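You operate a simulated robot arm through the tools that you are given. There is no shell and no other tool. Be economical: measure what you need, move in short steps, check, and stop when the job is done.

Carry out the task below with a simulated two-armed robot. There is one attempt and no reset: what you move stays moved.

## Task
Rub the rust off the link, then brush oil on its middle.
Fine: rub with the blue block; oil from the orange pad; block and brush go back. Set down upright: blue block, brown brush. A coat counts when it lies all over at full strength: go over it till it gets no stronger. What is to be rubbed or washed off counts as gone when no trace of it is left.

It is judged by the outcome, as a careful person would: the job done as asked, and still so three seconds after it is handed in. It fails if anything else is knocked over, pushed out of place, dropped, spilled or broken.

## Robot
Two 7-joint arms with two-finger parallel grippers on one trunk, on a base that drives. Base frame: it is fixed to the floor where the robot stands at the start and does not move with it; the origin is under the middle of the robot, x ahead of it, y to its left, z up. Readings come in mm, degrees, newtons and seconds.
The left shoulder is at the start at [50, 161, 1198], the right one opposite. With the tool pointing down near the work surface each hand reaches from about 100 to 540 mm from the robot's upright axis, wherever it stands, measured 20 degrees to its own side. Places, roughly: black link [1000, -1500, 500]; blue block (8x5x7 cm) [500, 200, 900]; orange pad [700, -300, 900]. Payload 3.43 kg a hand.
The tool frame of a hand sits at the grasp point between the pads (the TCP): z along the fingers, y along the line on which they close. The tips reach 30 mm beyond it. Largest opening 94 mm; finger width 28, thickness 10; the body of the gripper, 50 by 96 mm, starts 55 mm behind the TCP.
Orientation is that of the tool frame in the base frame, as a unit quaternion [w, x, y, z]. With the fingers straight down and closing along the base's y, the tool's x points along the base's -x, its y along +y and its z along -z.

## Interface
- The arms move only by the tool move_arm. It takes "left_moves", "right_moves" or both (then of equal length, played together; a hand with none holds still); each is a list of rows, each a list of 7 numbers: the shift along the tool's x, y, z in mm, then the turn, a rotation vector about the tool's x, y, z in degrees, then the finger opening in mm, from 0 to 94. In form: [[x, y, z, rx, ry, rz, gripper], ...]. A call has 1 to 10 rows; each row is the pose to reach, as a shift and turn from the pose commanded when the call began, along the tool's axes at that moment. A row lasts 0.2 s, in which the tool goes at most 50 mm and 8.6 degrees; a call with a longer step from one row to the next is refused whole, and so is a gripper value outside its range. A pose out of reach is approached as far as the arm can. The call stops where the force on the tool passes 40 N (or 10 N more than at its start, if that is more) or the arm is blocked; 0.2 s more then pass. Each finger travels about 45 mm/s and halts on what it meets, pressing with about 37 N; the grip force reading is that of the motor and also rises with nothing between the fingers. The clock runs only during rows and for 0.2 s after the last one: add rows that repeat a pose to give the fingers time. It gives the time, the measured TCP pose, the force on the tool (base axes), the opening and the grip force at its end, in the units of the frame above (readings bear some noise), with the torque about the TCP (base axes, N m) and any sound that the robot's microphone picked up.
- Cameras (640 x 400 px; columns grow to the right, rows downward): "scene" is now at [128.7, -19.8, 1333.2]; the picture's right is [-0.24, -0.97, 0.00], its down [-0.44, 0.11, -0.89] and it looks along [0.86, -0.21, -0.46] (base axes); focal length 242 px, centre (320, 200). "left" rides on the left gripper at [76, -14, -102] in its tool frame; the picture's right is [0.18, 0.98, 0.00], its down [-0.75, 0.14, -0.64] and it looks along [-0.63, 0.12, 0.77] (tool axes); focal length 243 px, centre (320, 200). "right" rides on the right gripper at [76, 14, -102] in its tool frame; the picture's right is [-0.18, 0.98, 0.00], its down [-0.75, -0.14, -0.64] and it looks along [-0.63, -0.12, 0.77] (tool axes); focal length 243 px, centre (320, 200). There is no depth. A picture from a camera that has moved, and an enlarged one, comes with that camera's place and axes in the base frame and with its lens.
- camera(camera): a new picture of that camera. No time passes.
- raise_lower(by): slides the trunk up (or, below 0, down) by that many mm; the arms and the scene camera ride with it, the base frame stays. It gives what a move gives, with no picture.
- drive_base(legs): drives the robot by 1 to 6 legs, each [ahead, left, turn to the left] in mm, mm and degrees, along the robot's own axes; the way and the turn of a leg run together, so that a leg with both is an arc; at most 1500 mm and 180 degrees a leg. The arms and the cameras ride along, it lands a little off, and it stops where it bumps. It gives what a move gives.
- aim_head(pan, tilt): turns the head with the scene camera to pan (to the left, within 80 degrees either way) and tilt (down, from -29 to 69), counted from straight ahead of the robot. It gives what a move gives.
- zoom(camera, box): a new picture of the part [left, top, right, bottom] of that camera's present view, enlarged. No time passes.
- hand_in(): hands the job in; it is judged then, once.

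Work in short steps. Places have to be worked out from the pictures, the camera data and where the tool is seen: move nearer, look again, correct. Check each grasp and each placing, and mend what went wrong. You have 120 turns and 108 pictures in all, those below and enlarged ones among them. Open the grippers and draw the arms clear of the work before you hand the job in, unless the task says otherwise; then end with one line.

The tools are called after "Emit:" as a command line: name --argument value ..., lists and objects as JSON in quotes. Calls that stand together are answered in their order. move_arm: Moves the arms, as the interface text tells. Its arguments: {"type":"object","properties":{"left_moves":{"type":"array"},"right_moves":{"type":"array"}},"required":[]} The other tools are called the same way: raise_lower (by) slides the trunk up or down; drive_base (legs) drives the base; aim_head (pan, tilt) turns the head that bears the scene camera; camera (camera) takes a picture; zoom (camera, box) takes an enlarged picture of a part of a camera's view; hand_in () hands the job in.

At the start:

```text
time: 0.0
left_tcp_pos: [404.6, 74.0, 1241.2]
left_ee_rot: [0.001, 0.0, 1.0, 0.0]
left_contact_force: [-0.3, -0.4, 0.1]
left_ft_torque: [-0.01, 0.01, -0.03]
left_grip_width: 94.0
left_gripper_force: 0.1
right_tcp_pos: [296.0, -178.3, 1189.8]
right_ee_rot: [-0.001, -0.001, 1.0, 0.0]
right_contact_force: [0.3, 0.3, 0.1]
right_ft_torque: [-0.01, 0.01, -0.05]
right_grip_width: 94.1
right_gripper_force: 0.1
trunk travel left (down, up): [-225.0, 42.0]
robot x, y, heading: [0.5, 2.9, 0.0]
head pan, tilt: [-13.8, 27.2]
```

scene: 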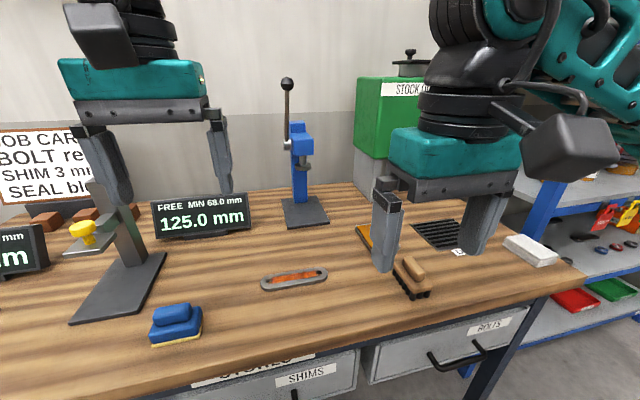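
right: 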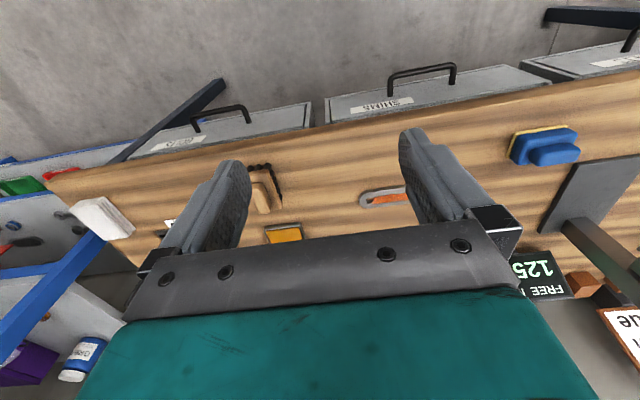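
left: 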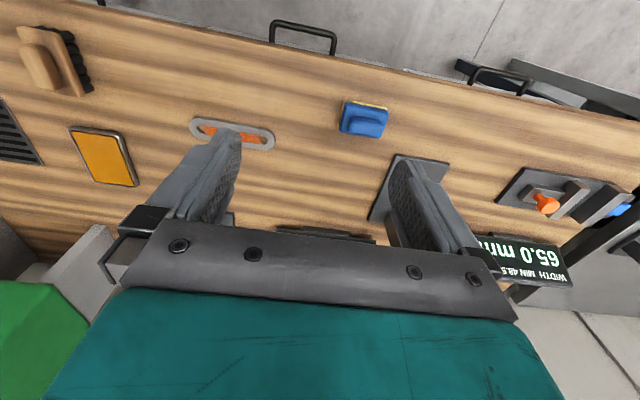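

I'll look closer at the bench and at the shelf to the right to identify the link and the tools.

Emit:
zoom --camera "scene" --box '[130, 220, 450, 360]'

Emit:
aim_head --pan -55 --tilt 30

Emit:
camera --camera "scene"

```text
2.00 times, centred on (290, 290) of scene
camera zoom: at [128.7, -19.8, 1333.2], right [-0.24, -0.97, 0.0], down [-0.44, 0.11, -0.89], along [0.86, -0.21, -0.46], focal length 485 px, centre (380, 20)
```

zoom: 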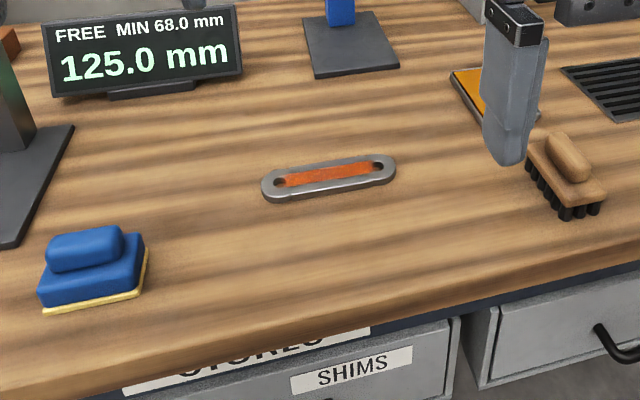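

```text
time: 1.1
left_tcp_pos: [403.0, 73.8, 1240.9]
left_ee_rot: [0.001, 0.0, 1.0, 0.0]
left_contact_force: [0.0, -0.1, -0.2]
left_ft_torque: [-0.04, -0.01, -0.02]
left_grip_width: 94.0
left_gripper_force: 0.1
right_tcp_pos: [296.6, -180.5, 1190.0]
right_ee_rot: [0.0, 0.001, 1.0, 0.0]
right_contact_force: [1.7, 0.4, -0.3]
right_ft_torque: [0.01, 0.0, 0.0]
right_grip_width: 93.9
right_gripper_force: 0.0
trunk travel left (down, up): [-225.0, 42.0]
robot x, y, heading: [-0.7, -2.4, 0.1]
head pan, tilt: [-55.0, 30.0]
```

```text
103 pictures are left
camera scene: at [91.9, -72.0, 1328.8], right [-0.82, -0.57, 0.0], down [-0.29, 0.41, -0.87], along [0.5, -0.71, -0.5], focal length 242 px, centre (320, 200)
```

scene: 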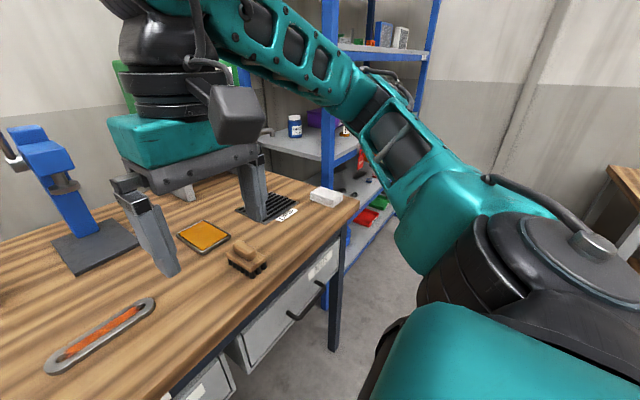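

The bench link is gray with rust; the hint speaks of a black link on the shelf. I zoom there.

Emit:
zoom --camera "scene" --box '[270, 120, 430, 260]'

Emit:
zoom --camera "scene" --box '[0, 170, 360, 395]'

```text
2.86 times, centred on (350, 190) of scene
camera zoom: at [91.9, -72.0, 1328.8], right [-0.82, -0.57, 0.0], down [-0.29, 0.41, -0.87], along [0.5, -0.71, -0.5], focal length 692 px, centre (234, 229)
```

zoom: 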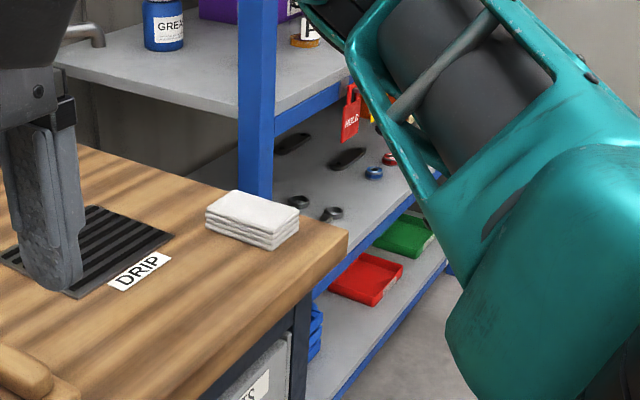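

```text
1.78 times, centred on (180, 282) of scene
camera zoom: at [91.9, -72.0, 1328.8], right [-0.82, -0.57, 0.0], down [-0.29, 0.41, -0.87], along [0.5, -0.71, -0.5], focal length 431 px, centre (569, 53)
```

zoom: 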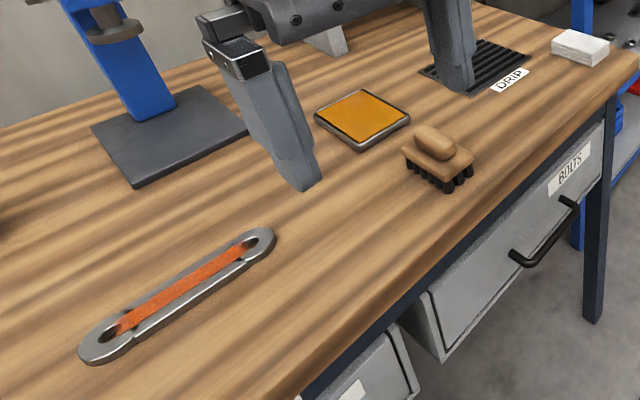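

The black links on the shelf show no rust; the rusty one is the gray link on the bench at about (556,-62,900), running along y. The block is near (465,161), the brush near (478,-323), the pad near (665,-322). I drive closer to gain reach and aim the head straight down-ahead.

Emit:
drive_base --legs '[[90, 0, 0]]'

Emit:
aim_head --pan 0 --tilt 50

Emit:
camera --camera "scene"

```text
time: 2.2
left_tcp_pos: [491.8, 73.8, 1239.7]
left_ee_rot: [0.001, -0.001, 1.0, 0.0]
left_contact_force: [1.1, 0.2, 0.2]
left_ft_torque: [0.01, 0.05, -0.01]
left_grip_width: 94.0
left_gripper_force: 0.0
right_tcp_pos: [384.4, -178.1, 1188.9]
right_ee_rot: [0.0, 0.0, 1.0, 0.0]
right_contact_force: [1.3, 0.3, -0.8]
right_ft_torque: [-0.03, 0.03, -0.04]
right_grip_width: 94.0
right_gripper_force: 0.0
trunk travel left (down, up): [-225.0, 42.0]
robot x, y, heading: [88.1, 1.0, 0.2]
head pan, tilt: [-55.0, 30.0]
```

```text
time: 3.4
left_tcp_pos: [490.6, 75.0, 1240.5]
left_ee_rot: [0.001, 0.0, 1.0, -0.001]
left_contact_force: [-0.3, -0.1, -0.4]
left_ft_torque: [0.0, 0.02, 0.02]
left_grip_width: 93.7
left_gripper_force: 0.1
right_tcp_pos: [383.8, -179.4, 1189.0]
right_ee_rot: [-0.001, 0.001, 1.0, -0.001]
right_contact_force: [0.0, -0.8, -0.4]
right_ft_torque: [0.01, 0.01, 0.02]
right_grip_width: 93.9
right_gripper_force: 0.1
trunk travel left (down, up): [-225.0, 42.0]
robot x, y, heading: [83.3, -0.9, -0.0]
head pan, tilt: [0.0, 50.0]
```

```text
100 pictures are left
camera scene: at [204.2, 1.9, 1299.3], right [0.0, -1.0, 0.0], down [-0.77, 0.0, -0.64], along [0.64, 0.0, -0.77], focal length 242 px, centre (320, 200)
```

scene: 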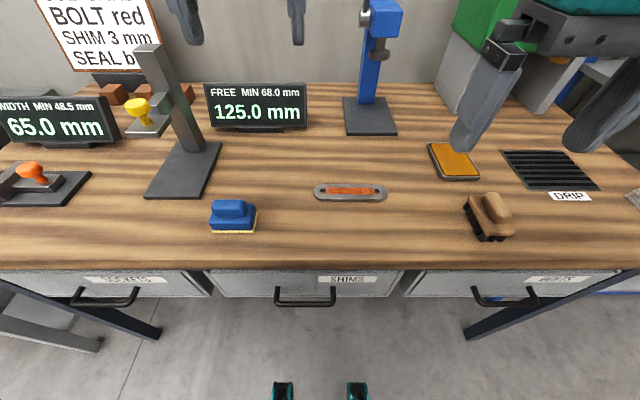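

The block is at about (472,161). I move the left hand above it for a measuring look.

Emit:
move_arm --left_moves '[[5, 25, 30, 0, 0, 0, 94], [10, 45, 60, 0, 0, 0, 94], [15, 65, 90, 0, 0, 0, 94], [20, 86, 120, 0, 0, 0, 94]]'

Emit:
camera --camera "left"

Emit:
zoom --camera "scene" --box '[170, 150, 410, 270]'

```text
time: 4.4
left_tcp_pos: [470.0, 159.9, 1119.5]
left_ee_rot: [0.001, 0.0, 1.0, 0.0]
left_contact_force: [0.2, -0.6, 0.0]
left_ft_torque: [0.02, 0.04, 0.0]
left_grip_width: 94.1
left_gripper_force: 0.0
right_tcp_pos: [382.5, -178.3, 1189.0]
right_ee_rot: [0.001, 0.001, 1.0, 0.0]
right_contact_force: [0.0, -0.5, -0.1]
right_ft_torque: [-0.02, -0.06, 0.01]
right_grip_width: 94.0
right_gripper_force: 0.1
trunk travel left (down, up): [-225.0, 42.0]
robot x, y, heading: [89.1, 0.6, -0.0]
head pan, tilt: [0.0, 50.0]
```

```text
99 pictures are left
camera left: at [393.6, 144.9, 1223.6], right [-0.18, 0.98, 0.0], down [0.75, 0.14, 0.64], along [0.63, 0.12, -0.76], focal length 243 px, centre (320, 200)
```

left: 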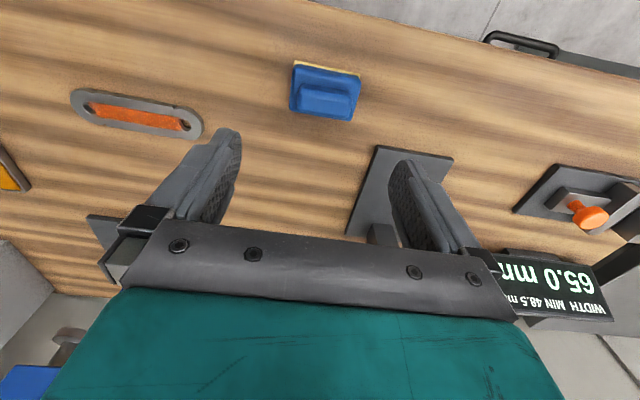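

```text
2.67 times, centred on (290, 210) of scene
camera zoom: at [204.1, 2.5, 1299.3], right [0.0, -1.0, 0.0], down [-0.77, 0.0, -0.64], along [0.64, 0.0, -0.77], focal length 646 px, centre (400, 173)
```

zoom: 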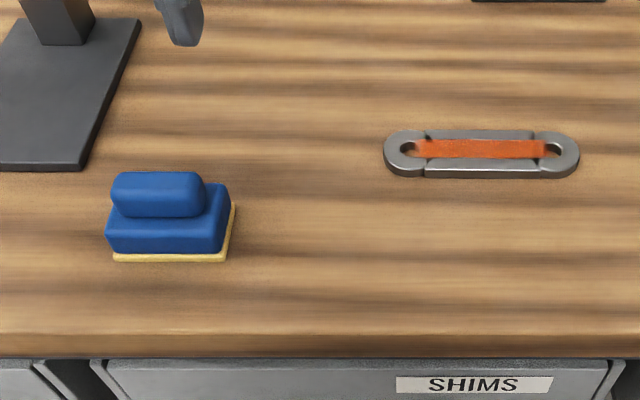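

Block centre about (480,167), bench top about z 892, handle near z 945–965. I rotate the left hand 90° so the fingers close along base x, across the handle.

Emit:
move_arm --left_moves '[[0, 0, 0, 0, 0, 8.5, 94], [-2, 1, 0, 0, 0, 17, 94], [-4, 2, 5, 0, 0, 25.5, 94], [-6, 4, 10, 0, 0, 34, 94], [-8, 5, 15, 0, 0, 42.5, 94], [-10, 7, 20, 0, 0, 51, 94], [-10, 7, 25, 0, 0, 59.5, 94], [-10, 7, 30, 0, 0, 68, 94], [-10, 7, 35, 0, 0, 76.5, 94], [-10, 7, 40, 0, 0, 85, 94]]'

Emit:
move_arm --left_moves '[[0, 0, 0, 0, 0, 5, 94], [0, 0, 10, 0, 0, 5, 94], [0, 0, 20, 0, 0, 5, 94]]'

Emit:
camera --camera "left"

Emit:
zoom --camera "scene" --box '[130, 90, 370, 240]'

```text
time: 6.6
left_tcp_pos: [416.4, 149.1, 1069.6]
left_ee_rot: [-0.003, 0.625, 0.78, 0.016]
left_contact_force: [0.1, 0.7, 0.0]
left_ft_torque: [-0.02, 0.0, -0.01]
left_grip_width: 94.0
left_gripper_force: 0.1
left hand out of reach, approached as far as the arm can: row 8, 9, 10
right_tcp_pos: [383.2, -178.3, 1190.1]
right_ee_rot: [0.001, 0.001, 1.0, 0.0]
right_contact_force: [-0.1, -1.0, 0.2]
right_ft_torque: [-0.02, 0.01, 0.01]
right_grip_width: 94.0
right_gripper_force: 0.1
trunk travel left (down, up): [-225.0, 42.0]
robot x, y, heading: [88.8, -4.5, -0.2]
head pan, tilt: [0.0, 50.0]
```

```text
time: 7.4
left_tcp_pos: [408.2, 144.9, 1065.0]
left_ee_rot: [-0.005, 0.641, 0.767, 0.016]
left_contact_force: [0.6, 0.4, -0.1]
left_ft_torque: [0.0, -0.02, -0.01]
left_grip_width: 94.1
left_gripper_force: 0.0
left hand out of reach, approached as far as the arm can: row 1, 2, 3
right_tcp_pos: [383.9, -179.2, 1189.6]
right_ee_rot: [-0.001, -0.001, 1.0, 0.0]
right_contact_force: [0.0, -0.1, 0.2]
right_ft_torque: [-0.02, -0.01, 0.02]
right_grip_width: 93.9
right_gripper_force: 0.0
trunk travel left (down, up): [-225.0, 42.0]
robot x, y, heading: [87.8, 0.1, -0.1]
head pan, tilt: [0.0, 50.0]
```

```text
97 pictures are left
camera left: at [379.2, 213.3, 1170.6], right [0.93, 0.36, 0.02], down [0.27, -0.73, 0.62], along [0.24, -0.58, -0.78], focal length 243 px, centre (320, 200)
```

left: 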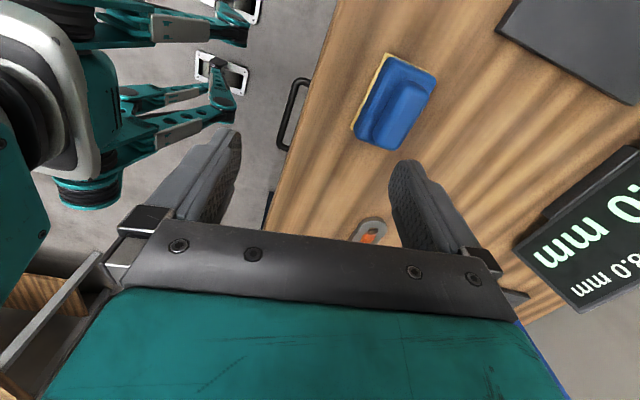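

```text
2.67 times, centred on (250, 165) of scene
camera zoom: at [204.1, 2.0, 1299.3], right [0.0, -1.0, 0.0], down [-0.77, 0.0, -0.64], along [0.64, 0.0, -0.77], focal length 646 px, centre (507, 293)
```

zoom: 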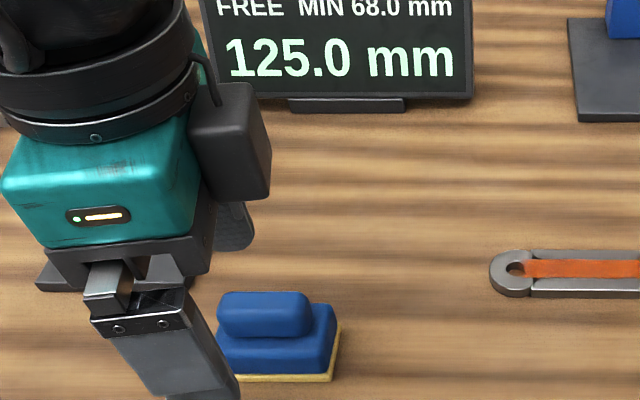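

That direction of turn runs out of reach. I turn back and try the opposite direction (−90°).

Emit:
move_arm --left_moves '[[0, 0, -10, 0, 0, -8.5, 94], [0, 0, -20, 0, 0, -17, 94], [0, 0, -20, 0, 0, -25.5, 94], [0, 0, -20, 0, 0, -34, 94], [0, 0, -20, 0, 0, -42.5, 94], [0, 0, -20, 0, 0, -51, 94], [0, 0, -20, 0, 0, -59.5, 94], [0, 0, -20, 0, 0, -68, 94], [0, 0, -20, 0, 0, -76.5, 94], [0, 0, -20, 0, 0, -85, 94]]'

```text
time: 9.6
left_tcp_pos: [408.0, 144.4, 1087.9]
left_ee_rot: [0.007, -0.025, 1.0, 0.015]
left_contact_force: [0.4, -0.3, 0.1]
left_ft_torque: [0.0, 0.01, 0.01]
left_grip_width: 93.9
left_gripper_force: 0.1
right_tcp_pos: [384.1, -179.0, 1189.4]
right_ee_rot: [0.0, 0.0, 1.0, 0.0]
right_contact_force: [0.0, -0.2, 0.5]
right_ft_torque: [0.03, 0.0, 0.0]
right_grip_width: 93.9
right_gripper_force: 0.0
trunk travel left (down, up): [-225.0, 42.0]
robot x, y, heading: [87.5, 0.9, -0.2]
head pan, tilt: [0.0, 50.0]
```

Back at zero yaw. I correct the small tilt and move over the block, then turn.

Emit:
move_arm --left_moves '[[-30, 10, 0, 1.7, 0.8, 2.9, 94], [-60, 22, 0, 1.7, 0.8, 2.9, 94]]'

Emit:
move_arm --left_moves '[[0, 0, 0, 0, 0, -8.5, 94], [0, 0, 0, 0, 0, -17, 94], [0, 0, 0, 0, 0, -25.5, 94], [0, 0, 0, 0, 0, -34, 94], [0, 0, 0, 0, 0, -42.5, 94], [0, 0, 0, 0, 0, -51, 94], [0, 0, 0, 0, 0, -59.5, 94], [0, 0, 0, 0, 0, -68, 94], [0, 0, 0, 0, 0, -76.5, 94], [0, 0, 0, 0, 0, -85, 94]]'

```text
time: 10.2
left_tcp_pos: [469.3, 169.2, 1089.3]
left_ee_rot: [0.001, 0.003, 1.0, 0.0]
left_contact_force: [-0.4, -0.4, -0.4]
left_ft_torque: [0.01, 0.03, -0.01]
left_grip_width: 93.8
left_gripper_force: 0.0
right_tcp_pos: [383.8, -178.8, 1189.7]
right_ee_rot: [0.0, 0.0, 1.0, -0.001]
right_contact_force: [0.1, 0.3, -0.9]
right_ft_torque: [0.04, 0.01, 0.0]
right_grip_width: 93.9
right_gripper_force: 0.0
trunk travel left (down, up): [-225.0, 42.0]
robot x, y, heading: [87.2, -1.6, -0.1]
head pan, tilt: [0.0, 50.0]
```

```text
time: 12.4
left_tcp_pos: [467.3, 166.4, 1087.5]
left_ee_rot: [0.0, -0.675, 0.738, -0.001]
left_contact_force: [-0.3, 0.5, 0.0]
left_ft_torque: [-0.01, -0.03, 0.0]
left_grip_width: 94.3
left_gripper_force: 0.1
right_tcp_pos: [383.8, -179.1, 1188.9]
right_ee_rot: [0.0, 0.0, 1.0, 0.0]
right_contact_force: [0.5, -0.3, -0.5]
right_ft_torque: [-0.04, -0.02, 0.0]
right_grip_width: 94.3
right_gripper_force: 0.1
trunk travel left (down, up): [-225.0, 42.0]
robot x, y, heading: [88.1, 4.7, -0.1]
head pan, tilt: [0.0, 50.0]
```

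Works. I finish the turn, lower, and look.

Emit:
move_arm --left_moves '[[0, -6, 20, 0, 0, -5, 94], [0, -12, 45, 0, 0, -5, 94]]'

Emit:
camera --camera "left"

Emit:
zoom --camera "scene" --box '[130, 90, 370, 240]'

```text
time: 13.0
left_tcp_pos: [480.9, 166.8, 1042.8]
left_ee_rot: [0.0, -0.706, 0.708, -0.001]
left_contact_force: [-0.3, -0.1, -0.3]
left_ft_torque: [0.01, -0.02, -0.02]
left_grip_width: 94.0
left_gripper_force: 0.1
right_tcp_pos: [384.6, -179.0, 1190.1]
right_ee_rot: [0.001, 0.0, 1.0, 0.0]
right_contact_force: [-0.1, -1.0, 0.3]
right_ft_torque: [0.0, -0.03, 0.01]
right_grip_width: 93.9
right_gripper_force: 0.1
trunk travel left (down, up): [-225.0, 42.0]
robot x, y, heading: [86.4, -2.5, 0.1]
head pan, tilt: [0.0, 50.0]
```

```text
95 pictures are left
camera left: at [494.8, 89.9, 1146.4], right [-0.98, -0.18, 0.0], down [-0.14, 0.76, 0.64], along [-0.12, 0.63, -0.77], focal length 243 px, centre (320, 200)
```

left: 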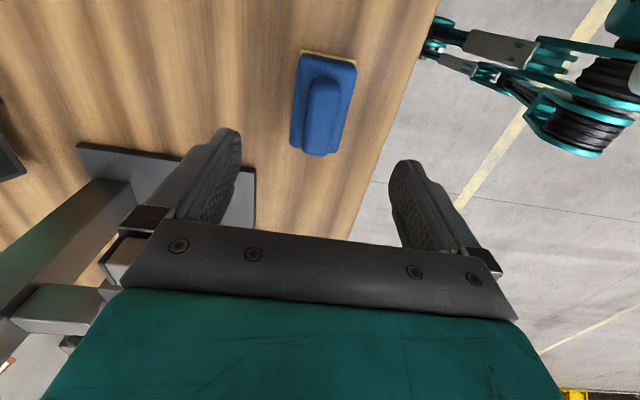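

```text
2.67 times, centred on (250, 165) of scene
camera zoom: at [204.3, 2.1, 1299.3], right [0.0, -1.0, 0.0], down [-0.77, 0.0, -0.64], along [0.64, 0.0, -0.77], focal length 646 px, centre (507, 293)
```

zoom: 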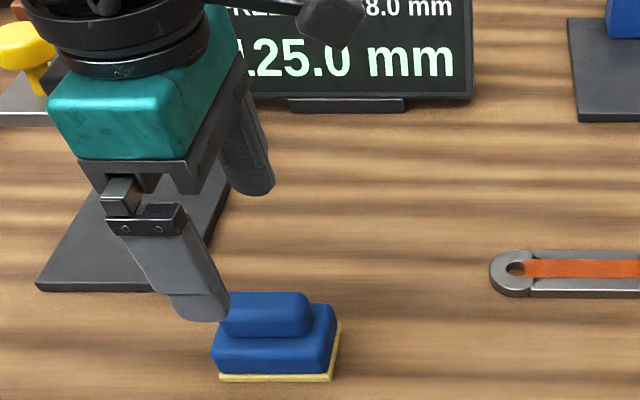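

Handle centre reads about (478,167), top near 967, slab top near 937. I lower to TCP z≈970 and close.

Emit:
move_arm --left_moves '[[0, 3, 30, 0, 0, 0, 94], [0, 3, 60, 0, 0, 0, 94], [0, 3, 72, 0, 0, 0, 94], [0, 3, 72, 0, 0, 0, 94]]'

Emit:
camera --camera "left"

Emit:
zoom --camera "scene" --box '[170, 140, 330, 240]'

```text
time: 14.0
left_tcp_pos: [476.3, 165.7, 970.8]
left_ee_rot: [0.0, -0.705, 0.709, 0.0]
left_contact_force: [0.8, -0.3, -0.5]
left_ft_torque: [0.01, -0.03, 0.0]
left_grip_width: 94.1
left_gripper_force: 0.0
right_tcp_pos: [383.9, -179.3, 1188.2]
right_ee_rot: [0.0, 0.0, 1.0, 0.0]
right_contact_force: [-0.3, -0.5, -0.3]
right_ft_torque: [-0.02, -0.01, 0.0]
right_grip_width: 93.9
right_gripper_force: 0.0
trunk travel left (down, up): [-225.0, 42.0]
robot x, y, heading: [83.6, -2.0, -0.1]
head pan, tilt: [0.0, 50.0]
```

```text
93 pictures are left
camera left: at [490.4, 89.3, 1073.2], right [-0.98, -0.18, 0.0], down [-0.14, 0.76, 0.64], along [-0.12, 0.63, -0.77], focal length 243 px, centre (320, 200)
```

left: 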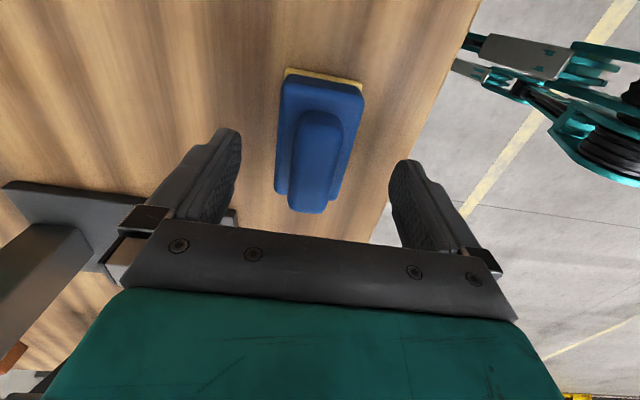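

```text
4.00 times, centred on (250, 190) of scene
camera zoom: at [204.2, 2.0, 1299.2], right [0.0, -1.0, 0.0], down [-0.77, 0.0, -0.64], along [0.64, 0.0, -0.77], focal length 969 px, centre (600, 240)
```

zoom: 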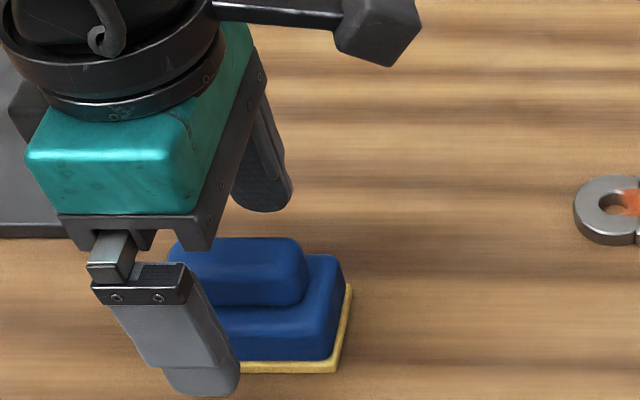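

Handle sits between the fingers, about 2 mm off in x. I correct and close.

Emit:
move_arm --left_moves '[[0, -2, 0, 0, 0, 0, 60], [0, -2, 0, 0, 0, 0, 30], [0, -2, 0, 0, 0, 0, 10], [0, -2, 0, 0, 0, 0, 10], [0, -2, 0, 0, 0, 0, 10], [0, -2, 0, 0, 0, 0, 10]]'

Emit:
zoom --camera "scene" --box '[170, 140, 330, 240]'

```text
time: 15.4
left_tcp_pos: [479.4, 166.7, 970.1]
left_ee_rot: [0.0, -0.706, 0.708, -0.001]
left_contact_force: [3.0, 0.7, 1.2]
left_ft_torque: [-0.04, -0.06, 0.03]
left_grip_width: 25.4
left_gripper_force: 36.9
right_tcp_pos: [383.7, -178.2, 1188.9]
right_ee_rot: [0.0, 0.0, 1.0, -0.001]
right_contact_force: [-0.1, 0.1, -0.5]
right_ft_torque: [0.05, -0.06, 0.02]
right_grip_width: 93.7
right_gripper_force: 0.0
trunk travel left (down, up): [-225.0, 42.0]
robot x, y, heading: [88.5, -2.3, 0.1]
head pan, tilt: [0.0, 50.0]
```

```text
4.00 times, centred on (250, 190) of scene
camera zoom: at [204.3, 2.0, 1299.3], right [0.0, -1.0, 0.0], down [-0.77, 0.0, -0.64], along [0.64, 0.0, -0.77], focal length 969 px, centre (600, 240)
```

zoom: 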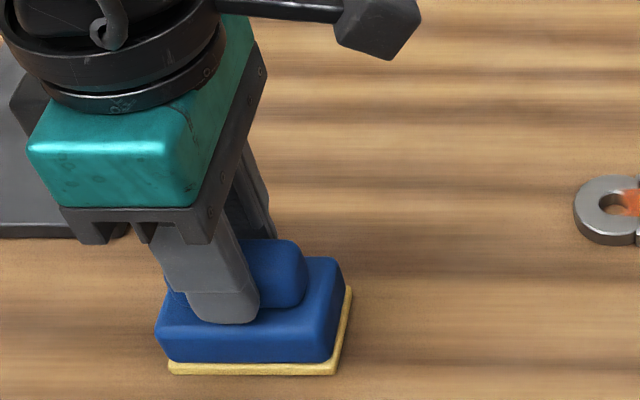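

Firm grip at 25.4 mm. I lift 60 mm and begin moving toward the link.

Emit:
move_arm --left_moves '[[0, 0, -20, 0, 0, 0, 10], [0, 0, -60, 0, 0, 0, 10], [40, -15, -60, 0, 0, 0, 10], [80, -30, -60, 0, 0, 0, 10], [120, -45, -60, 0, 0, 0, 10], [160, -60, -60, 0, 0, 0, 10], [200, -70, -60, 0, 0, 0, 10], [229, -77, -60, 0, 0, 0, 10]]'

Emit:
camera --camera "scene"

Emit:
camera --camera "left"

```text
time: 17.2
left_tcp_pos: [553.3, -63.1, 1030.7]
left_ee_rot: [-0.002, -0.706, 0.709, -0.001]
left_contact_force: [-0.2, 0.2, -2.0]
left_ft_torque: [0.04, 0.02, -0.01]
left_grip_width: 25.3
left_gripper_force: 37.3
right_tcp_pos: [384.9, -180.2, 1187.8]
right_ee_rot: [-0.001, 0.0, 1.0, -0.001]
right_contact_force: [-0.3, -0.3, -0.6]
right_ft_torque: [0.02, 0.02, 0.01]
right_grip_width: 94.2
right_gripper_force: 0.1
trunk travel left (down, up): [-225.0, 42.0]
robot x, y, heading: [86.1, -0.8, -0.2]
head pan, tilt: [0.0, 50.0]
```

```text
90 pictures are left
camera scene: at [204.3, 1.5, 1299.2], right [0.0, -1.0, 0.0], down [-0.77, 0.0, -0.64], along [0.64, 0.0, -0.77], focal length 242 px, centre (320, 200)
```

scene: 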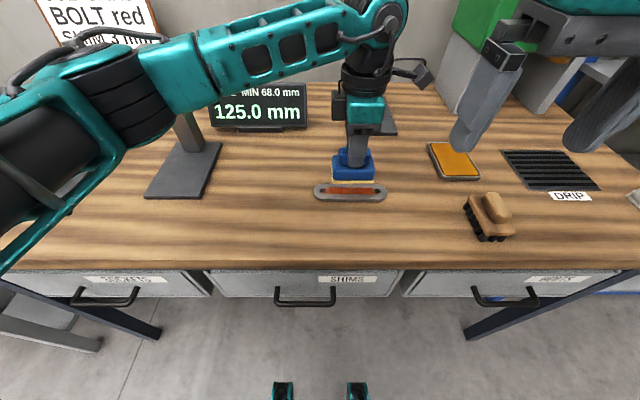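

```text
89 pictures are left
camera left: at [568.5, -141.0, 1134.1], right [-0.98, -0.18, 0.0], down [-0.14, 0.76, 0.64], along [-0.12, 0.63, -0.77], focal length 243 px, centre (320, 200)
```

left: 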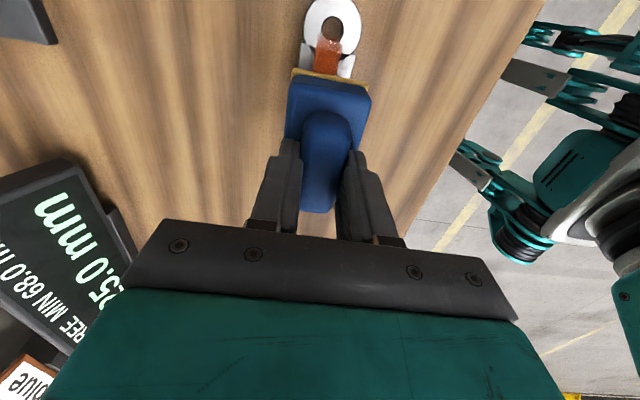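

Reach is fine. Let me see the link up close to understand its top surface.

Emit:
zoom --camera "scene" --box '[300, 160, 400, 220]'

Emit:
zoom --camera "left" --box '[270, 0, 390, 80]'

```text
6.40 times, centred on (350, 190) of scene
camera zoom: at [204.3, 1.5, 1299.2], right [0.0, -1.0, 0.0], down [-0.77, 0.0, -0.64], along [0.64, 0.0, -0.77], focal length 1551 px, centre (128, 264)
```

zoom: 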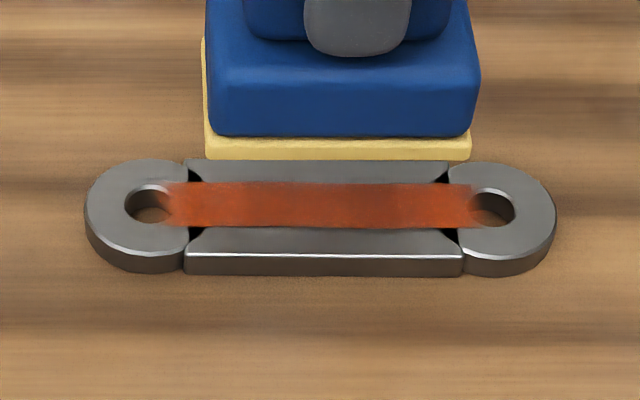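

```text
5.00 times, centred on (330, 40) of left
camera zoom: at [568.5, -141.0, 1134.1], right [-0.98, -0.18, 0.0], down [-0.14, 0.76, 0.64], along [-0.12, 0.63, -0.77], focal length 1213 px, centre (270, 1000)
```

zoom: 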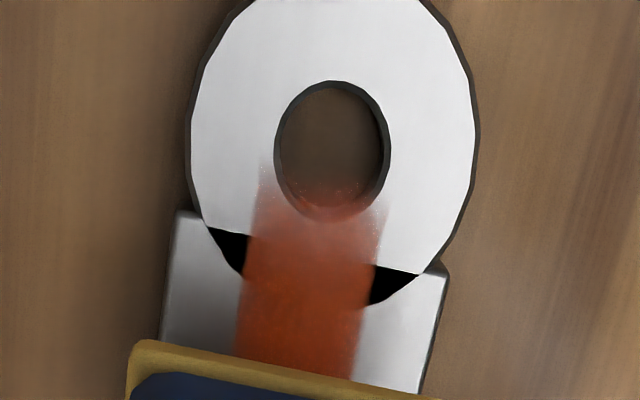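

The rust strip runs from hole to hole on a flat top. I lower the block toward the link in small steps watching the force.

Emit:
move_arm --left_moves '[[0, -4, 20, 0, 0, 0, 10], [0, -4, 35, 0, 0, 0, 10], [0, -4, 40, 0, 0, 0, 10], [0, -4, 43, 0, 0, 0, 10], [0, -4, 43, 0, 0, 0, 10]]'

Emit:
zoom --camera "scene" --box '[300, 160, 400, 220]'

```text
time: 18.4
left_tcp_pos: [558.1, -62.5, 988.6]
left_ee_rot: [0.0, -0.705, 0.709, -0.001]
left_contact_force: [0.3, 0.8, -1.2]
left_ft_torque: [-0.04, -0.01, -0.01]
left_grip_width: 25.4
left_gripper_force: 36.2
right_tcp_pos: [386.3, -178.9, 1189.5]
right_ee_rot: [0.0, 0.0, 1.0, 0.0]
right_contact_force: [0.4, 0.6, -0.2]
right_ft_torque: [-0.01, 0.01, 0.02]
right_grip_width: 94.0
right_gripper_force: 0.1
trunk travel left (down, up): [-225.0, 42.0]
robot x, y, heading: [83.7, 1.8, 0.1]
head pan, tilt: [0.0, 50.0]
```

```text
6.40 times, centred on (350, 190) of scene
camera zoom: at [204.3, 2.0, 1299.2], right [0.0, -1.0, 0.0], down [-0.77, 0.0, -0.64], along [0.64, 0.0, -0.77], focal length 1551 px, centre (128, 264)
```

zoom: 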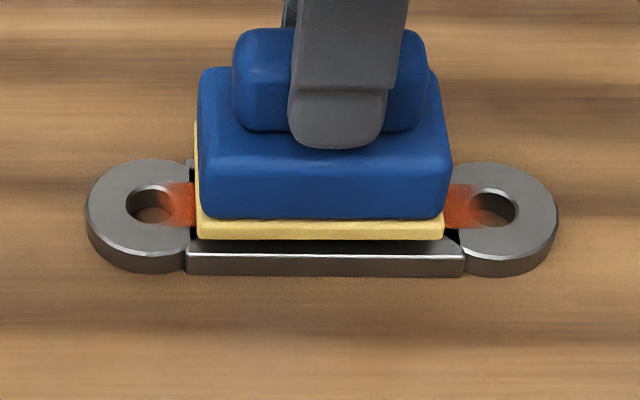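

Still just above the link. I go down in 2 mm steps until a gentle contact.

Emit:
move_arm --left_moves '[[0, 0, 2, 0, 0, 0, 10], [0, 0, 4, 0, 0, 0, 10], [0, 0, 4, 0, 0, 0, 10]]'

Emit:
move_arm --left_moves '[[0, 0, 1, 0, 0, 0, 10], [0, 0, 2, 0, 0, 0, 10], [0, 0, 2, 0, 0, 0, 10]]'

```text
time: 19.2
left_tcp_pos: [558.7, -61.8, 983.7]
left_ee_rot: [0.0, -0.706, 0.709, 0.0]
left_contact_force: [0.6, 0.9, -1.2]
left_ft_torque: [0.01, 0.01, 0.03]
left_grip_width: 25.4
left_gripper_force: 37.2
right_tcp_pos: [383.7, -179.5, 1188.6]
right_ee_rot: [-0.001, 0.0, 1.0, 0.0]
right_contact_force: [-0.2, -0.6, -0.5]
right_ft_torque: [-0.03, -0.01, -0.02]
right_grip_width: 93.8
right_gripper_force: 0.0
trunk travel left (down, up): [-225.0, 42.0]
robot x, y, heading: [86.8, 2.1, 0.0]
head pan, tilt: [0.0, 50.0]
```

```text
time: 20.0
left_tcp_pos: [557.1, -63.1, 982.1]
left_ee_rot: [0.0, -0.705, 0.709, 0.0]
left_contact_force: [-0.5, 0.0, -0.7]
left_ft_torque: [-0.01, -0.01, -0.02]
left_grip_width: 25.3
left_gripper_force: 37.1
right_tcp_pos: [384.8, -179.2, 1189.8]
right_ee_rot: [0.0, -0.001, 1.0, 0.0]
right_contact_force: [0.5, 1.3, 0.3]
right_ft_torque: [0.01, 0.01, 0.0]
right_grip_width: 93.9
right_gripper_force: 0.0
trunk travel left (down, up): [-225.0, 42.0]
robot x, y, heading: [90.8, -0.5, -0.2]
head pan, tilt: [0.0, 50.0]
```

No contact yet at 982; continuing down by millimetres.

Emit:
move_arm --left_moves '[[0, 0, 1, 0, 0, 0, 10], [0, 0, 2, 0, 0, 0, 10], [0, 0, 2, 0, 0, 0, 10]]'

Emit:
move_arm --left_moves '[[0, 0, 1, 0, 0, 0, 10], [0, 0, 1, 0, 0, 0, 10]]'

```text
time: 20.8
left_tcp_pos: [558.6, -62.0, 982.6]
left_ee_rot: [-0.001, -0.706, 0.708, -0.003]
left_contact_force: [3.3, 0.8, 12.1]
left_ft_torque: [0.32, 0.02, -0.05]
left_grip_width: 25.2
left_gripper_force: 36.7
right_tcp_pos: [384.3, -178.5, 1188.7]
right_ee_rot: [0.0, 0.0, 1.0, 0.001]
right_contact_force: [-0.2, -0.4, 0.0]
right_ft_torque: [0.0, 0.02, -0.03]
right_grip_width: 94.0
right_gripper_force: 0.0
trunk travel left (down, up): [-225.0, 42.0]
robot x, y, heading: [90.5, -1.5, -0.3]
head pan, tilt: [0.0, 50.0]
```

```text
time: 21.4
left_tcp_pos: [557.3, -62.7, 981.8]
left_ee_rot: [0.0, -0.706, 0.708, -0.003]
left_contact_force: [6.1, 1.1, 26.0]
left_ft_torque: [0.46, 0.04, -0.06]
left_grip_width: 25.1
left_gripper_force: 36.9
right_tcp_pos: [382.7, -179.1, 1189.5]
right_ee_rot: [0.001, 0.0, 1.0, 0.0]
right_contact_force: [-0.3, -0.7, -0.7]
right_ft_torque: [0.01, -0.02, 0.0]
right_grip_width: 94.1
right_gripper_force: 0.1
trunk travel left (down, up): [-225.0, 42.0]
robot x, y, heading: [84.8, 2.2, 0.2]
head pan, tilt: [0.0, 50.0]
```

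Contact at about z 982. I ease to ~14 N and try a first short stroke to see if the link stays put and rust comes off.

Emit:
move_arm --left_moves '[[0, 0, -1, 0, 0, 0, 10], [10, 0, -1, 0, 0, 0, 10], [0, 0, -1, 0, 0, 0, 10], [-10, 0, -1, 0, 0, 0, 10], [-20, 0, -1, 0, 0, 0, 10], [-10, 0, -1, 0, 0, 0, 10], [0, 0, -1, 0, 0, 0, 10], [10, 0, -1, 0, 0, 0, 10], [20, 0, -1, 0, 0, 0, 10]]'

Emit:
zoom --camera "scene" --box '[300, 160, 400, 220]'

```text
time: 23.4
left_tcp_pos: [558.6, -80.7, 981.4]
left_ee_rot: [0.0, -0.707, 0.708, -0.002]
left_contact_force: [1.5, 15.6, 23.7]
left_ft_torque: [0.22, 0.05, -0.01]
left_grip_width: 25.5
left_gripper_force: 36.9
right_tcp_pos: [382.8, -176.9, 1189.6]
right_ee_rot: [0.001, -0.001, 1.0, -0.001]
right_contact_force: [0.7, -0.3, 0.2]
right_ft_torque: [0.01, 0.02, -0.01]
right_grip_width: 93.8
right_gripper_force: 0.1
trunk travel left (down, up): [-225.0, 42.0]
robot x, y, heading: [84.4, -1.3, -0.0]
head pan, tilt: [0.0, 50.0]
```

```text
6.40 times, centred on (350, 190) of scene
camera zoom: at [202.4, 4.2, 1299.5], right [0.0, -1.0, 0.0], down [-0.76, 0.0, -0.64], along [0.64, 0.0, -0.76], focal length 1551 px, centre (128, 264)
```

zoom: 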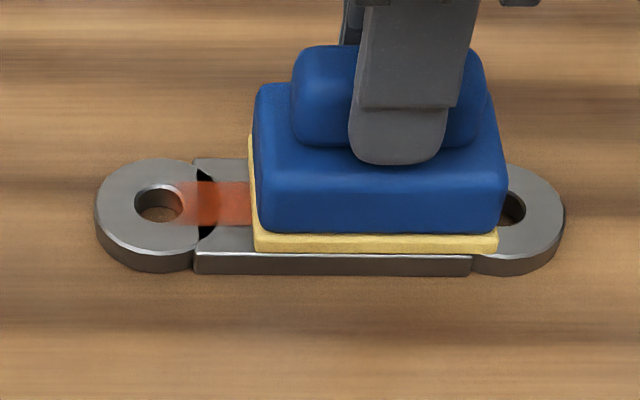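

Rust is fading and the link stays in place. I rub with full-length strokes.

Emit:
move_arm --left_moves '[[-12, 0, 0, 0, 0, 0, 10], [-24, 0, 0, 0, 0, 0, 10], [-36, 0, 0, 0, 0, 0, 10], [-48, 0, 0, 0, 0, 0, 10], [-58, 0, 0, 0, 0, 0, 10], [-46, 0, 0, 0, 0, 0, 10], [-34, 0, 0, 0, 0, 0, 10], [-22, 0, 0, 0, 0, 0, 10], [-10, 0, 0, 0, 0, 0, 10], [2, 0, 0, 0, 0, 0, 10]]'

Emit:
move_arm --left_moves '[[10, 0, 0, 0, 0, 0, 10], [18, 0, 0, 0, 0, 0, 10], [6, 0, 0, 0, 0, 0, 10], [-6, 0, 0, 0, 0, 0, 10], [-18, 0, 0, 0, 0, 0, 10], [-30, 0, 0, 0, 0, 0, 10], [-42, 0, 0, 0, 0, 0, 10], [-54, 0, 0, 0, 0, 0, 10], [-62, 0, 0, 0, 0, 0, 10]]'

Emit:
zoom --camera "scene" --box '[300, 160, 400, 220]'

```text
time: 25.6
left_tcp_pos: [557.2, -84.6, 980.6]
left_ee_rot: [0.0, -0.705, 0.709, -0.001]
left_contact_force: [1.2, 8.6, 16.3]
left_ft_torque: [0.35, -0.07, 0.0]
left_grip_width: 25.3
left_gripper_force: 37.1
right_tcp_pos: [383.0, -178.4, 1189.4]
right_ee_rot: [0.001, -0.001, 1.0, -0.001]
right_contact_force: [0.4, 0.3, -0.4]
right_ft_torque: [0.01, -0.02, 0.0]
right_grip_width: 93.9
right_gripper_force: 0.1
trunk travel left (down, up): [-225.0, 42.0]
robot x, y, heading: [90.7, 1.2, -0.1]
head pan, tilt: [0.0, 50.0]
```

```text
time: 27.6
left_tcp_pos: [557.3, -23.9, 981.0]
left_ee_rot: [-0.001, -0.705, 0.709, -0.002]
left_contact_force: [-0.4, -9.1, 15.6]
left_ft_torque: [-0.61, 0.16, 0.1]
left_grip_width: 25.7
left_gripper_force: 37.0
right_tcp_pos: [382.4, -180.0, 1189.9]
right_ee_rot: [0.001, 0.0, 1.0, 0.001]
right_contact_force: [-0.6, -0.1, -0.4]
right_ft_torque: [-0.01, -0.03, -0.02]
right_grip_width: 93.9
right_gripper_force: 0.1
trunk travel left (down, up): [-225.0, 42.0]
robot x, y, heading: [89.5, -3.0, -0.1]
head pan, tilt: [0.0, 50.0]
```

```text
6.40 times, centred on (350, 190) of scene
camera zoom: at [203.0, 1.1, 1299.4], right [0.0, -1.0, 0.0], down [-0.77, 0.0, -0.64], along [0.64, 0.0, -0.77], focal length 1551 px, centre (128, 264)
```

zoom: 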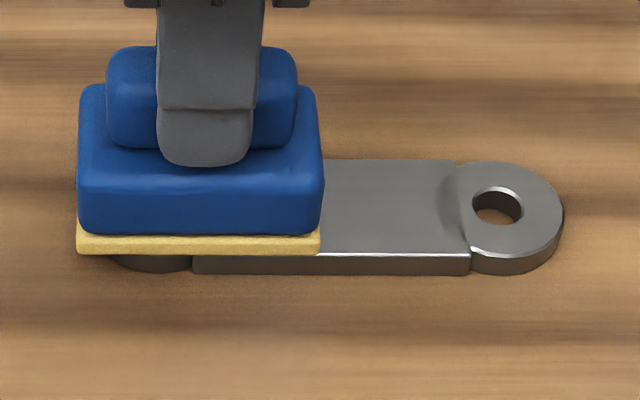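

The visible half is clean. A few more strokes mostly over both halves, then lift.

Emit:
move_arm --left_moves '[[-8, 0, 0, 0, 0, 0, 10], [6, 0, 0, 0, 0, 0, 10], [20, 0, 0, 0, 0, 0, 10], [34, 0, 0, 0, 0, 0, 10], [48, 0, 0, 0, 0, 0, 10], [62, 0, 0, 0, 0, 0, 10], [76, 0, 0, 0, 0, 0, 10], [62, 0, 0, 0, 0, 0, 10], [48, 0, 0, 0, 0, 0, 10], [34, 0, 0, 0, 0, 0, 10]]'

Emit:
move_arm --left_moves '[[-14, 0, 0, 0, 0, 0, 10], [-28, 0, 0, 0, 0, 0, 10], [-40, 0, 0, 0, 0, 0, 10], [-26, 0, 0, 0, 0, 0, 10], [-12, 0, 0, 0, 0, 0, 10], [0, 0, -10, 0, 0, 0, 10], [-40, 20, -50, 0, 0, 0, 10], [-80, 40, -60, 0, 0, 0, 10], [-120, 50, -60, 0, 0, 0, 10]]'

Emit:
zoom --camera "scene" --box '[300, 160, 400, 220]'

```text
time: 29.8
left_tcp_pos: [556.0, -57.0, 982.0]
left_ee_rot: [-0.001, -0.705, 0.709, -0.003]
left_contact_force: [-0.5, -7.3, 17.6]
left_ft_torque: [-0.19, 0.11, -0.01]
left_grip_width: 25.3
left_gripper_force: 36.8
right_tcp_pos: [383.5, -179.8, 1190.9]
right_ee_rot: [0.001, 0.0, 1.0, 0.0]
right_contact_force: [0.4, 0.0, 0.0]
right_ft_torque: [0.03, 0.02, 0.03]
right_grip_width: 93.8
right_gripper_force: 0.1
trunk travel left (down, up): [-225.0, 42.0]
robot x, y, heading: [88.0, -2.0, 0.1]
head pan, tilt: [0.0, 50.0]
```

```text
refused: row 7 steps farther than a row can; nothing moved
```

```text
6.40 times, centred on (350, 190) of scene
camera zoom: at [202.8, 1.7, 1299.4], right [0.0, -1.0, 0.0], down [-0.77, 0.0, -0.64], along [0.64, 0.0, -0.77], focal length 1551 px, centre (128, 264)
```

zoom: 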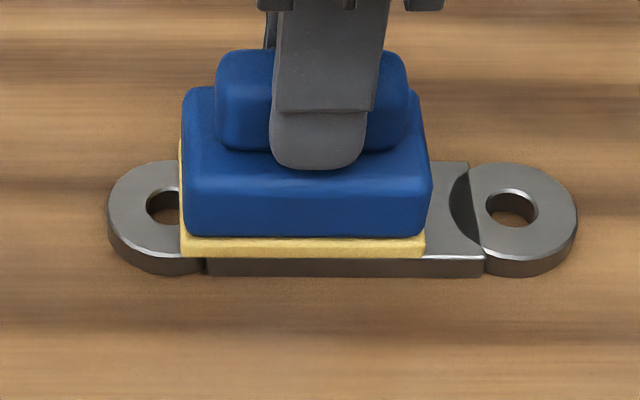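

The link has crept some 7 mm toward −y. I lift off and inspect.

Emit:
move_arm --left_moves '[[0, 0, -10, 0, 0, 0, 10], [0, 0, -40, 0, 0, 0, 10], [-40, 10, -55, 0, 0, 0, 10], [-80, 20, -60, 0, 0, 0, 10], [-120, 30, -60, 0, 0, 0, 10]]'

Emit:
zoom --camera "scene" --box '[300, 160, 400, 220]'

```text
time: 31.0
left_tcp_pos: [528.0, 64.2, 1038.7]
left_ee_rot: [-0.001, -0.706, 0.708, -0.001]
left_contact_force: [0.5, -0.3, -1.8]
left_ft_torque: [0.01, -0.02, -0.04]
left_grip_width: 25.5
left_gripper_force: 36.9
right_tcp_pos: [383.6, -178.6, 1189.3]
right_ee_rot: [0.0, 0.0, 1.0, 0.0]
right_contact_force: [-0.2, 0.3, -0.5]
right_ft_torque: [-0.01, -0.03, -0.01]
right_grip_width: 93.9
right_gripper_force: 0.1
trunk travel left (down, up): [-225.0, 42.0]
robot x, y, heading: [83.0, 2.1, 0.1]
head pan, tilt: [0.0, 50.0]
```

```text
6.40 times, centred on (350, 190) of scene
camera zoom: at [204.1, 3.0, 1299.3], right [0.0, -1.0, 0.0], down [-0.77, 0.0, -0.64], along [0.64, 0.0, -0.77], focal length 1551 px, centre (128, 264)
```

zoom: 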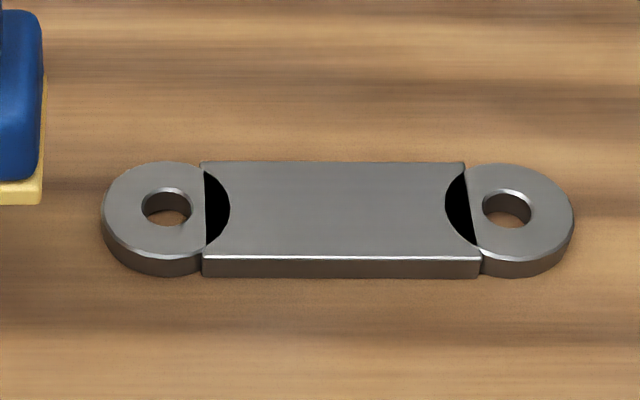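

Looks clean; let me check at greater magnification for traces.

Emit:
zoom --camera "scene" --box '[313, 180, 353, 206]'

Emit:
zoom --camera "scene" --box '[350, 180, 390, 206]'

Emit:
camera --camera "left"

```text
15.38 times, centred on (333, 193) of scene
camera zoom: at [204.1, 3.0, 1299.3], right [0.0, -1.0, 0.0], down [-0.77, 0.0, -0.64], along [0.64, 0.0, -0.77], focal length 3728 px, centre (120, 308)
```

zoom: 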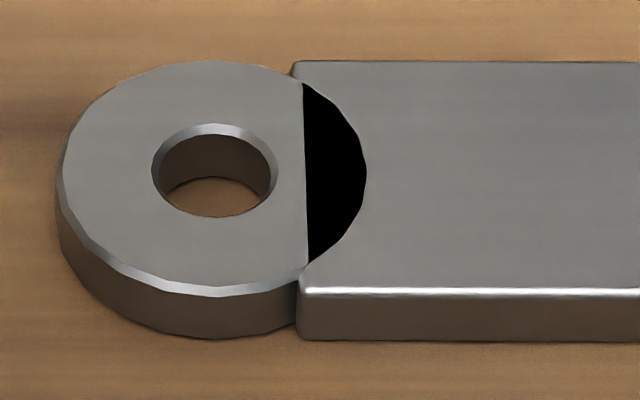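

```text
15.38 times, centred on (370, 193) of scene
camera zoom: at [204.1, 3.0, 1299.3], right [0.0, -1.0, 0.0], down [-0.77, 0.0, -0.64], along [0.64, 0.0, -0.77], focal length 3728 px, centre (-449, 308)
```

zoom: 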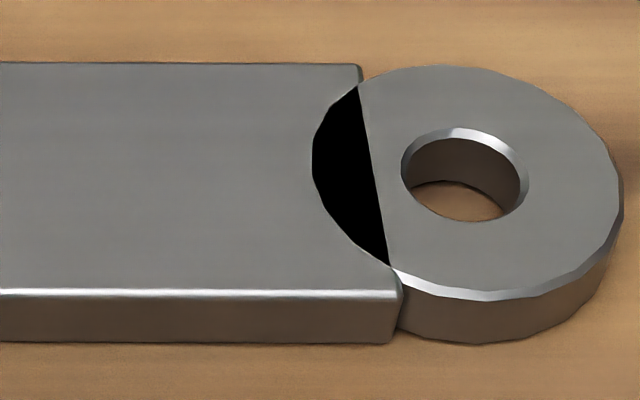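

```text
79 pictures are left
camera left: at [542.5, -11.5, 1142.4], right [-0.98, -0.18, 0.0], down [-0.14, 0.76, 0.64], along [-0.12, 0.63, -0.77], focal length 243 px, centre (320, 200)
```

left: 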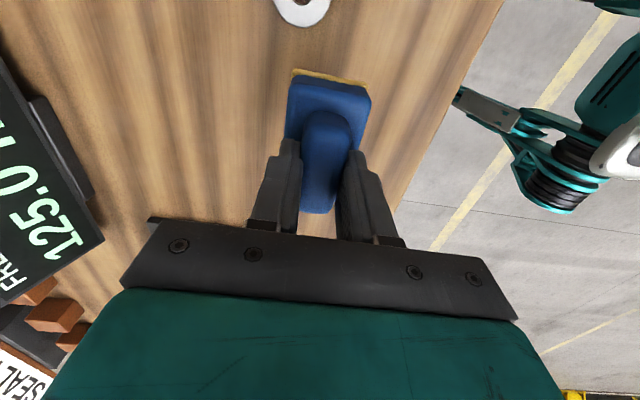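

The link is clean. I carry the block back above its original spot.

Emit:
move_arm --left_moves '[[-35, 16, 0, 0, 0, 0, 10], [-70, 32, 0, 0, 0, 0, 10], [-102, 48, 0, 0, 0, 0, 10], [-102, 48, 30, 0, 0, 0, 10], [-102, 48, 55, 0, 0, 0, 10], [-102, 48, 64, 0, 0, 0, 10], [-102, 48, 64, 0, 0, 0, 10]]'

Emit:
zoom --camera "scene" --box '[170, 140, 330, 240]'

```text
time: 32.6
left_tcp_pos: [483.2, 165.4, 974.2]
left_ee_rot: [0.0, -0.705, 0.71, -0.001]
left_contact_force: [0.0, 0.4, -1.7]
left_ft_torque: [0.0, -0.01, -0.02]
left_grip_width: 25.2
left_gripper_force: 36.9
right_tcp_pos: [385.4, -177.7, 1189.0]
right_ee_rot: [0.0, 0.0, 1.0, 0.0]
right_contact_force: [-0.2, -0.3, -0.1]
right_ft_torque: [0.01, 0.0, 0.03]
right_grip_width: 94.2
right_gripper_force: 0.1
trunk travel left (down, up): [-225.0, 42.0]
robot x, y, heading: [84.3, -0.5, 0.1]
head pan, tilt: [0.0, 50.0]
```

```text
4.00 times, centred on (250, 190) of scene
camera zoom: at [204.2, 2.1, 1299.2], right [0.0, -1.0, 0.0], down [-0.77, 0.0, -0.64], along [0.64, 0.0, -0.77], focal length 969 px, centre (600, 240)
```

zoom: 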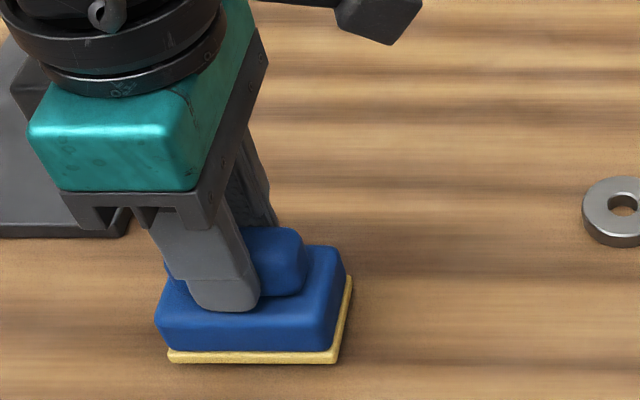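

Slightly far in x and ~4 mm high; I correct and lower to contact.

Emit:
move_arm --left_moves '[[0, 3, 1.5, 0, 0, 0, 10], [0, 3, 3, 0, 0, 0, 10], [0, 3, 3.5, 0, 0, 0, 10], [0, 3, 3.5, 0, 0, 0, 10]]'

```text
time: 33.6
left_tcp_pos: [477.4, 165.6, 973.2]
left_ee_rot: [-0.001, -0.705, 0.709, -0.001]
left_contact_force: [-0.5, -0.4, -2.2]
left_ft_torque: [0.02, 0.04, 0.02]
left_grip_width: 25.4
left_gripper_force: 36.8
right_tcp_pos: [384.4, -179.1, 1190.1]
right_ee_rot: [0.0, 0.0, 1.0, 0.0]
right_contact_force: [0.1, -0.1, 1.5]
right_ft_torque: [-0.03, 0.02, 0.02]
right_grip_width: 94.1
right_gripper_force: 0.1
trunk travel left (down, up): [-225.0, 42.0]
robot x, y, heading: [86.4, 1.9, -0.0]
head pan, tilt: [0.0, 50.0]
```

No contact yet; lowering further slowly.

Emit:
move_arm --left_moves '[[0, 0, 1, 0, 0, 0, 10], [0, 0, 2, 0, 0, 0, 10], [0, 0, 2, 0, 0, 0, 10]]'

Emit:
move_arm --left_moves '[[0, 0, 0.7, 0, 0, 0, 10], [0, 0, 0.7, 0, 0, 0, 10]]'

```text
time: 34.4
left_tcp_pos: [478.1, 165.5, 969.7]
left_ee_rot: [0.0, -0.705, 0.71, -0.001]
left_contact_force: [-0.4, -0.4, -1.0]
left_ft_torque: [0.01, -0.03, 0.0]
left_grip_width: 25.1
left_gripper_force: 37.0
right_tcp_pos: [382.8, -180.6, 1188.5]
right_ee_rot: [0.0, -0.001, 1.0, 0.001]
right_contact_force: [0.0, 0.2, -0.2]
right_ft_torque: [-0.03, -0.02, -0.01]
right_grip_width: 93.8
right_gripper_force: 0.0
trunk travel left (down, up): [-225.0, 42.0]
robot x, y, heading: [86.8, -1.2, 0.1]
head pan, tilt: [0.0, 50.0]
```

```text
time: 35.0
left_tcp_pos: [478.6, 165.4, 971.0]
left_ee_rot: [0.0, -0.705, 0.709, 0.0]
left_contact_force: [-1.1, 0.7, 0.4]
left_ft_torque: [-0.01, 0.02, -0.04]
left_grip_width: 25.4
left_gripper_force: 37.6
right_tcp_pos: [383.3, -179.1, 1187.6]
right_ee_rot: [0.0, 0.0, 1.0, 0.0]
right_contact_force: [0.6, 0.2, -0.8]
right_ft_torque: [0.03, 0.04, -0.01]
right_grip_width: 94.0
right_gripper_force: 0.0
trunk travel left (down, up): [-225.0, 42.0]
robot x, y, heading: [89.8, -1.4, -0.0]
head pan, tilt: [0.0, 50.0]
```

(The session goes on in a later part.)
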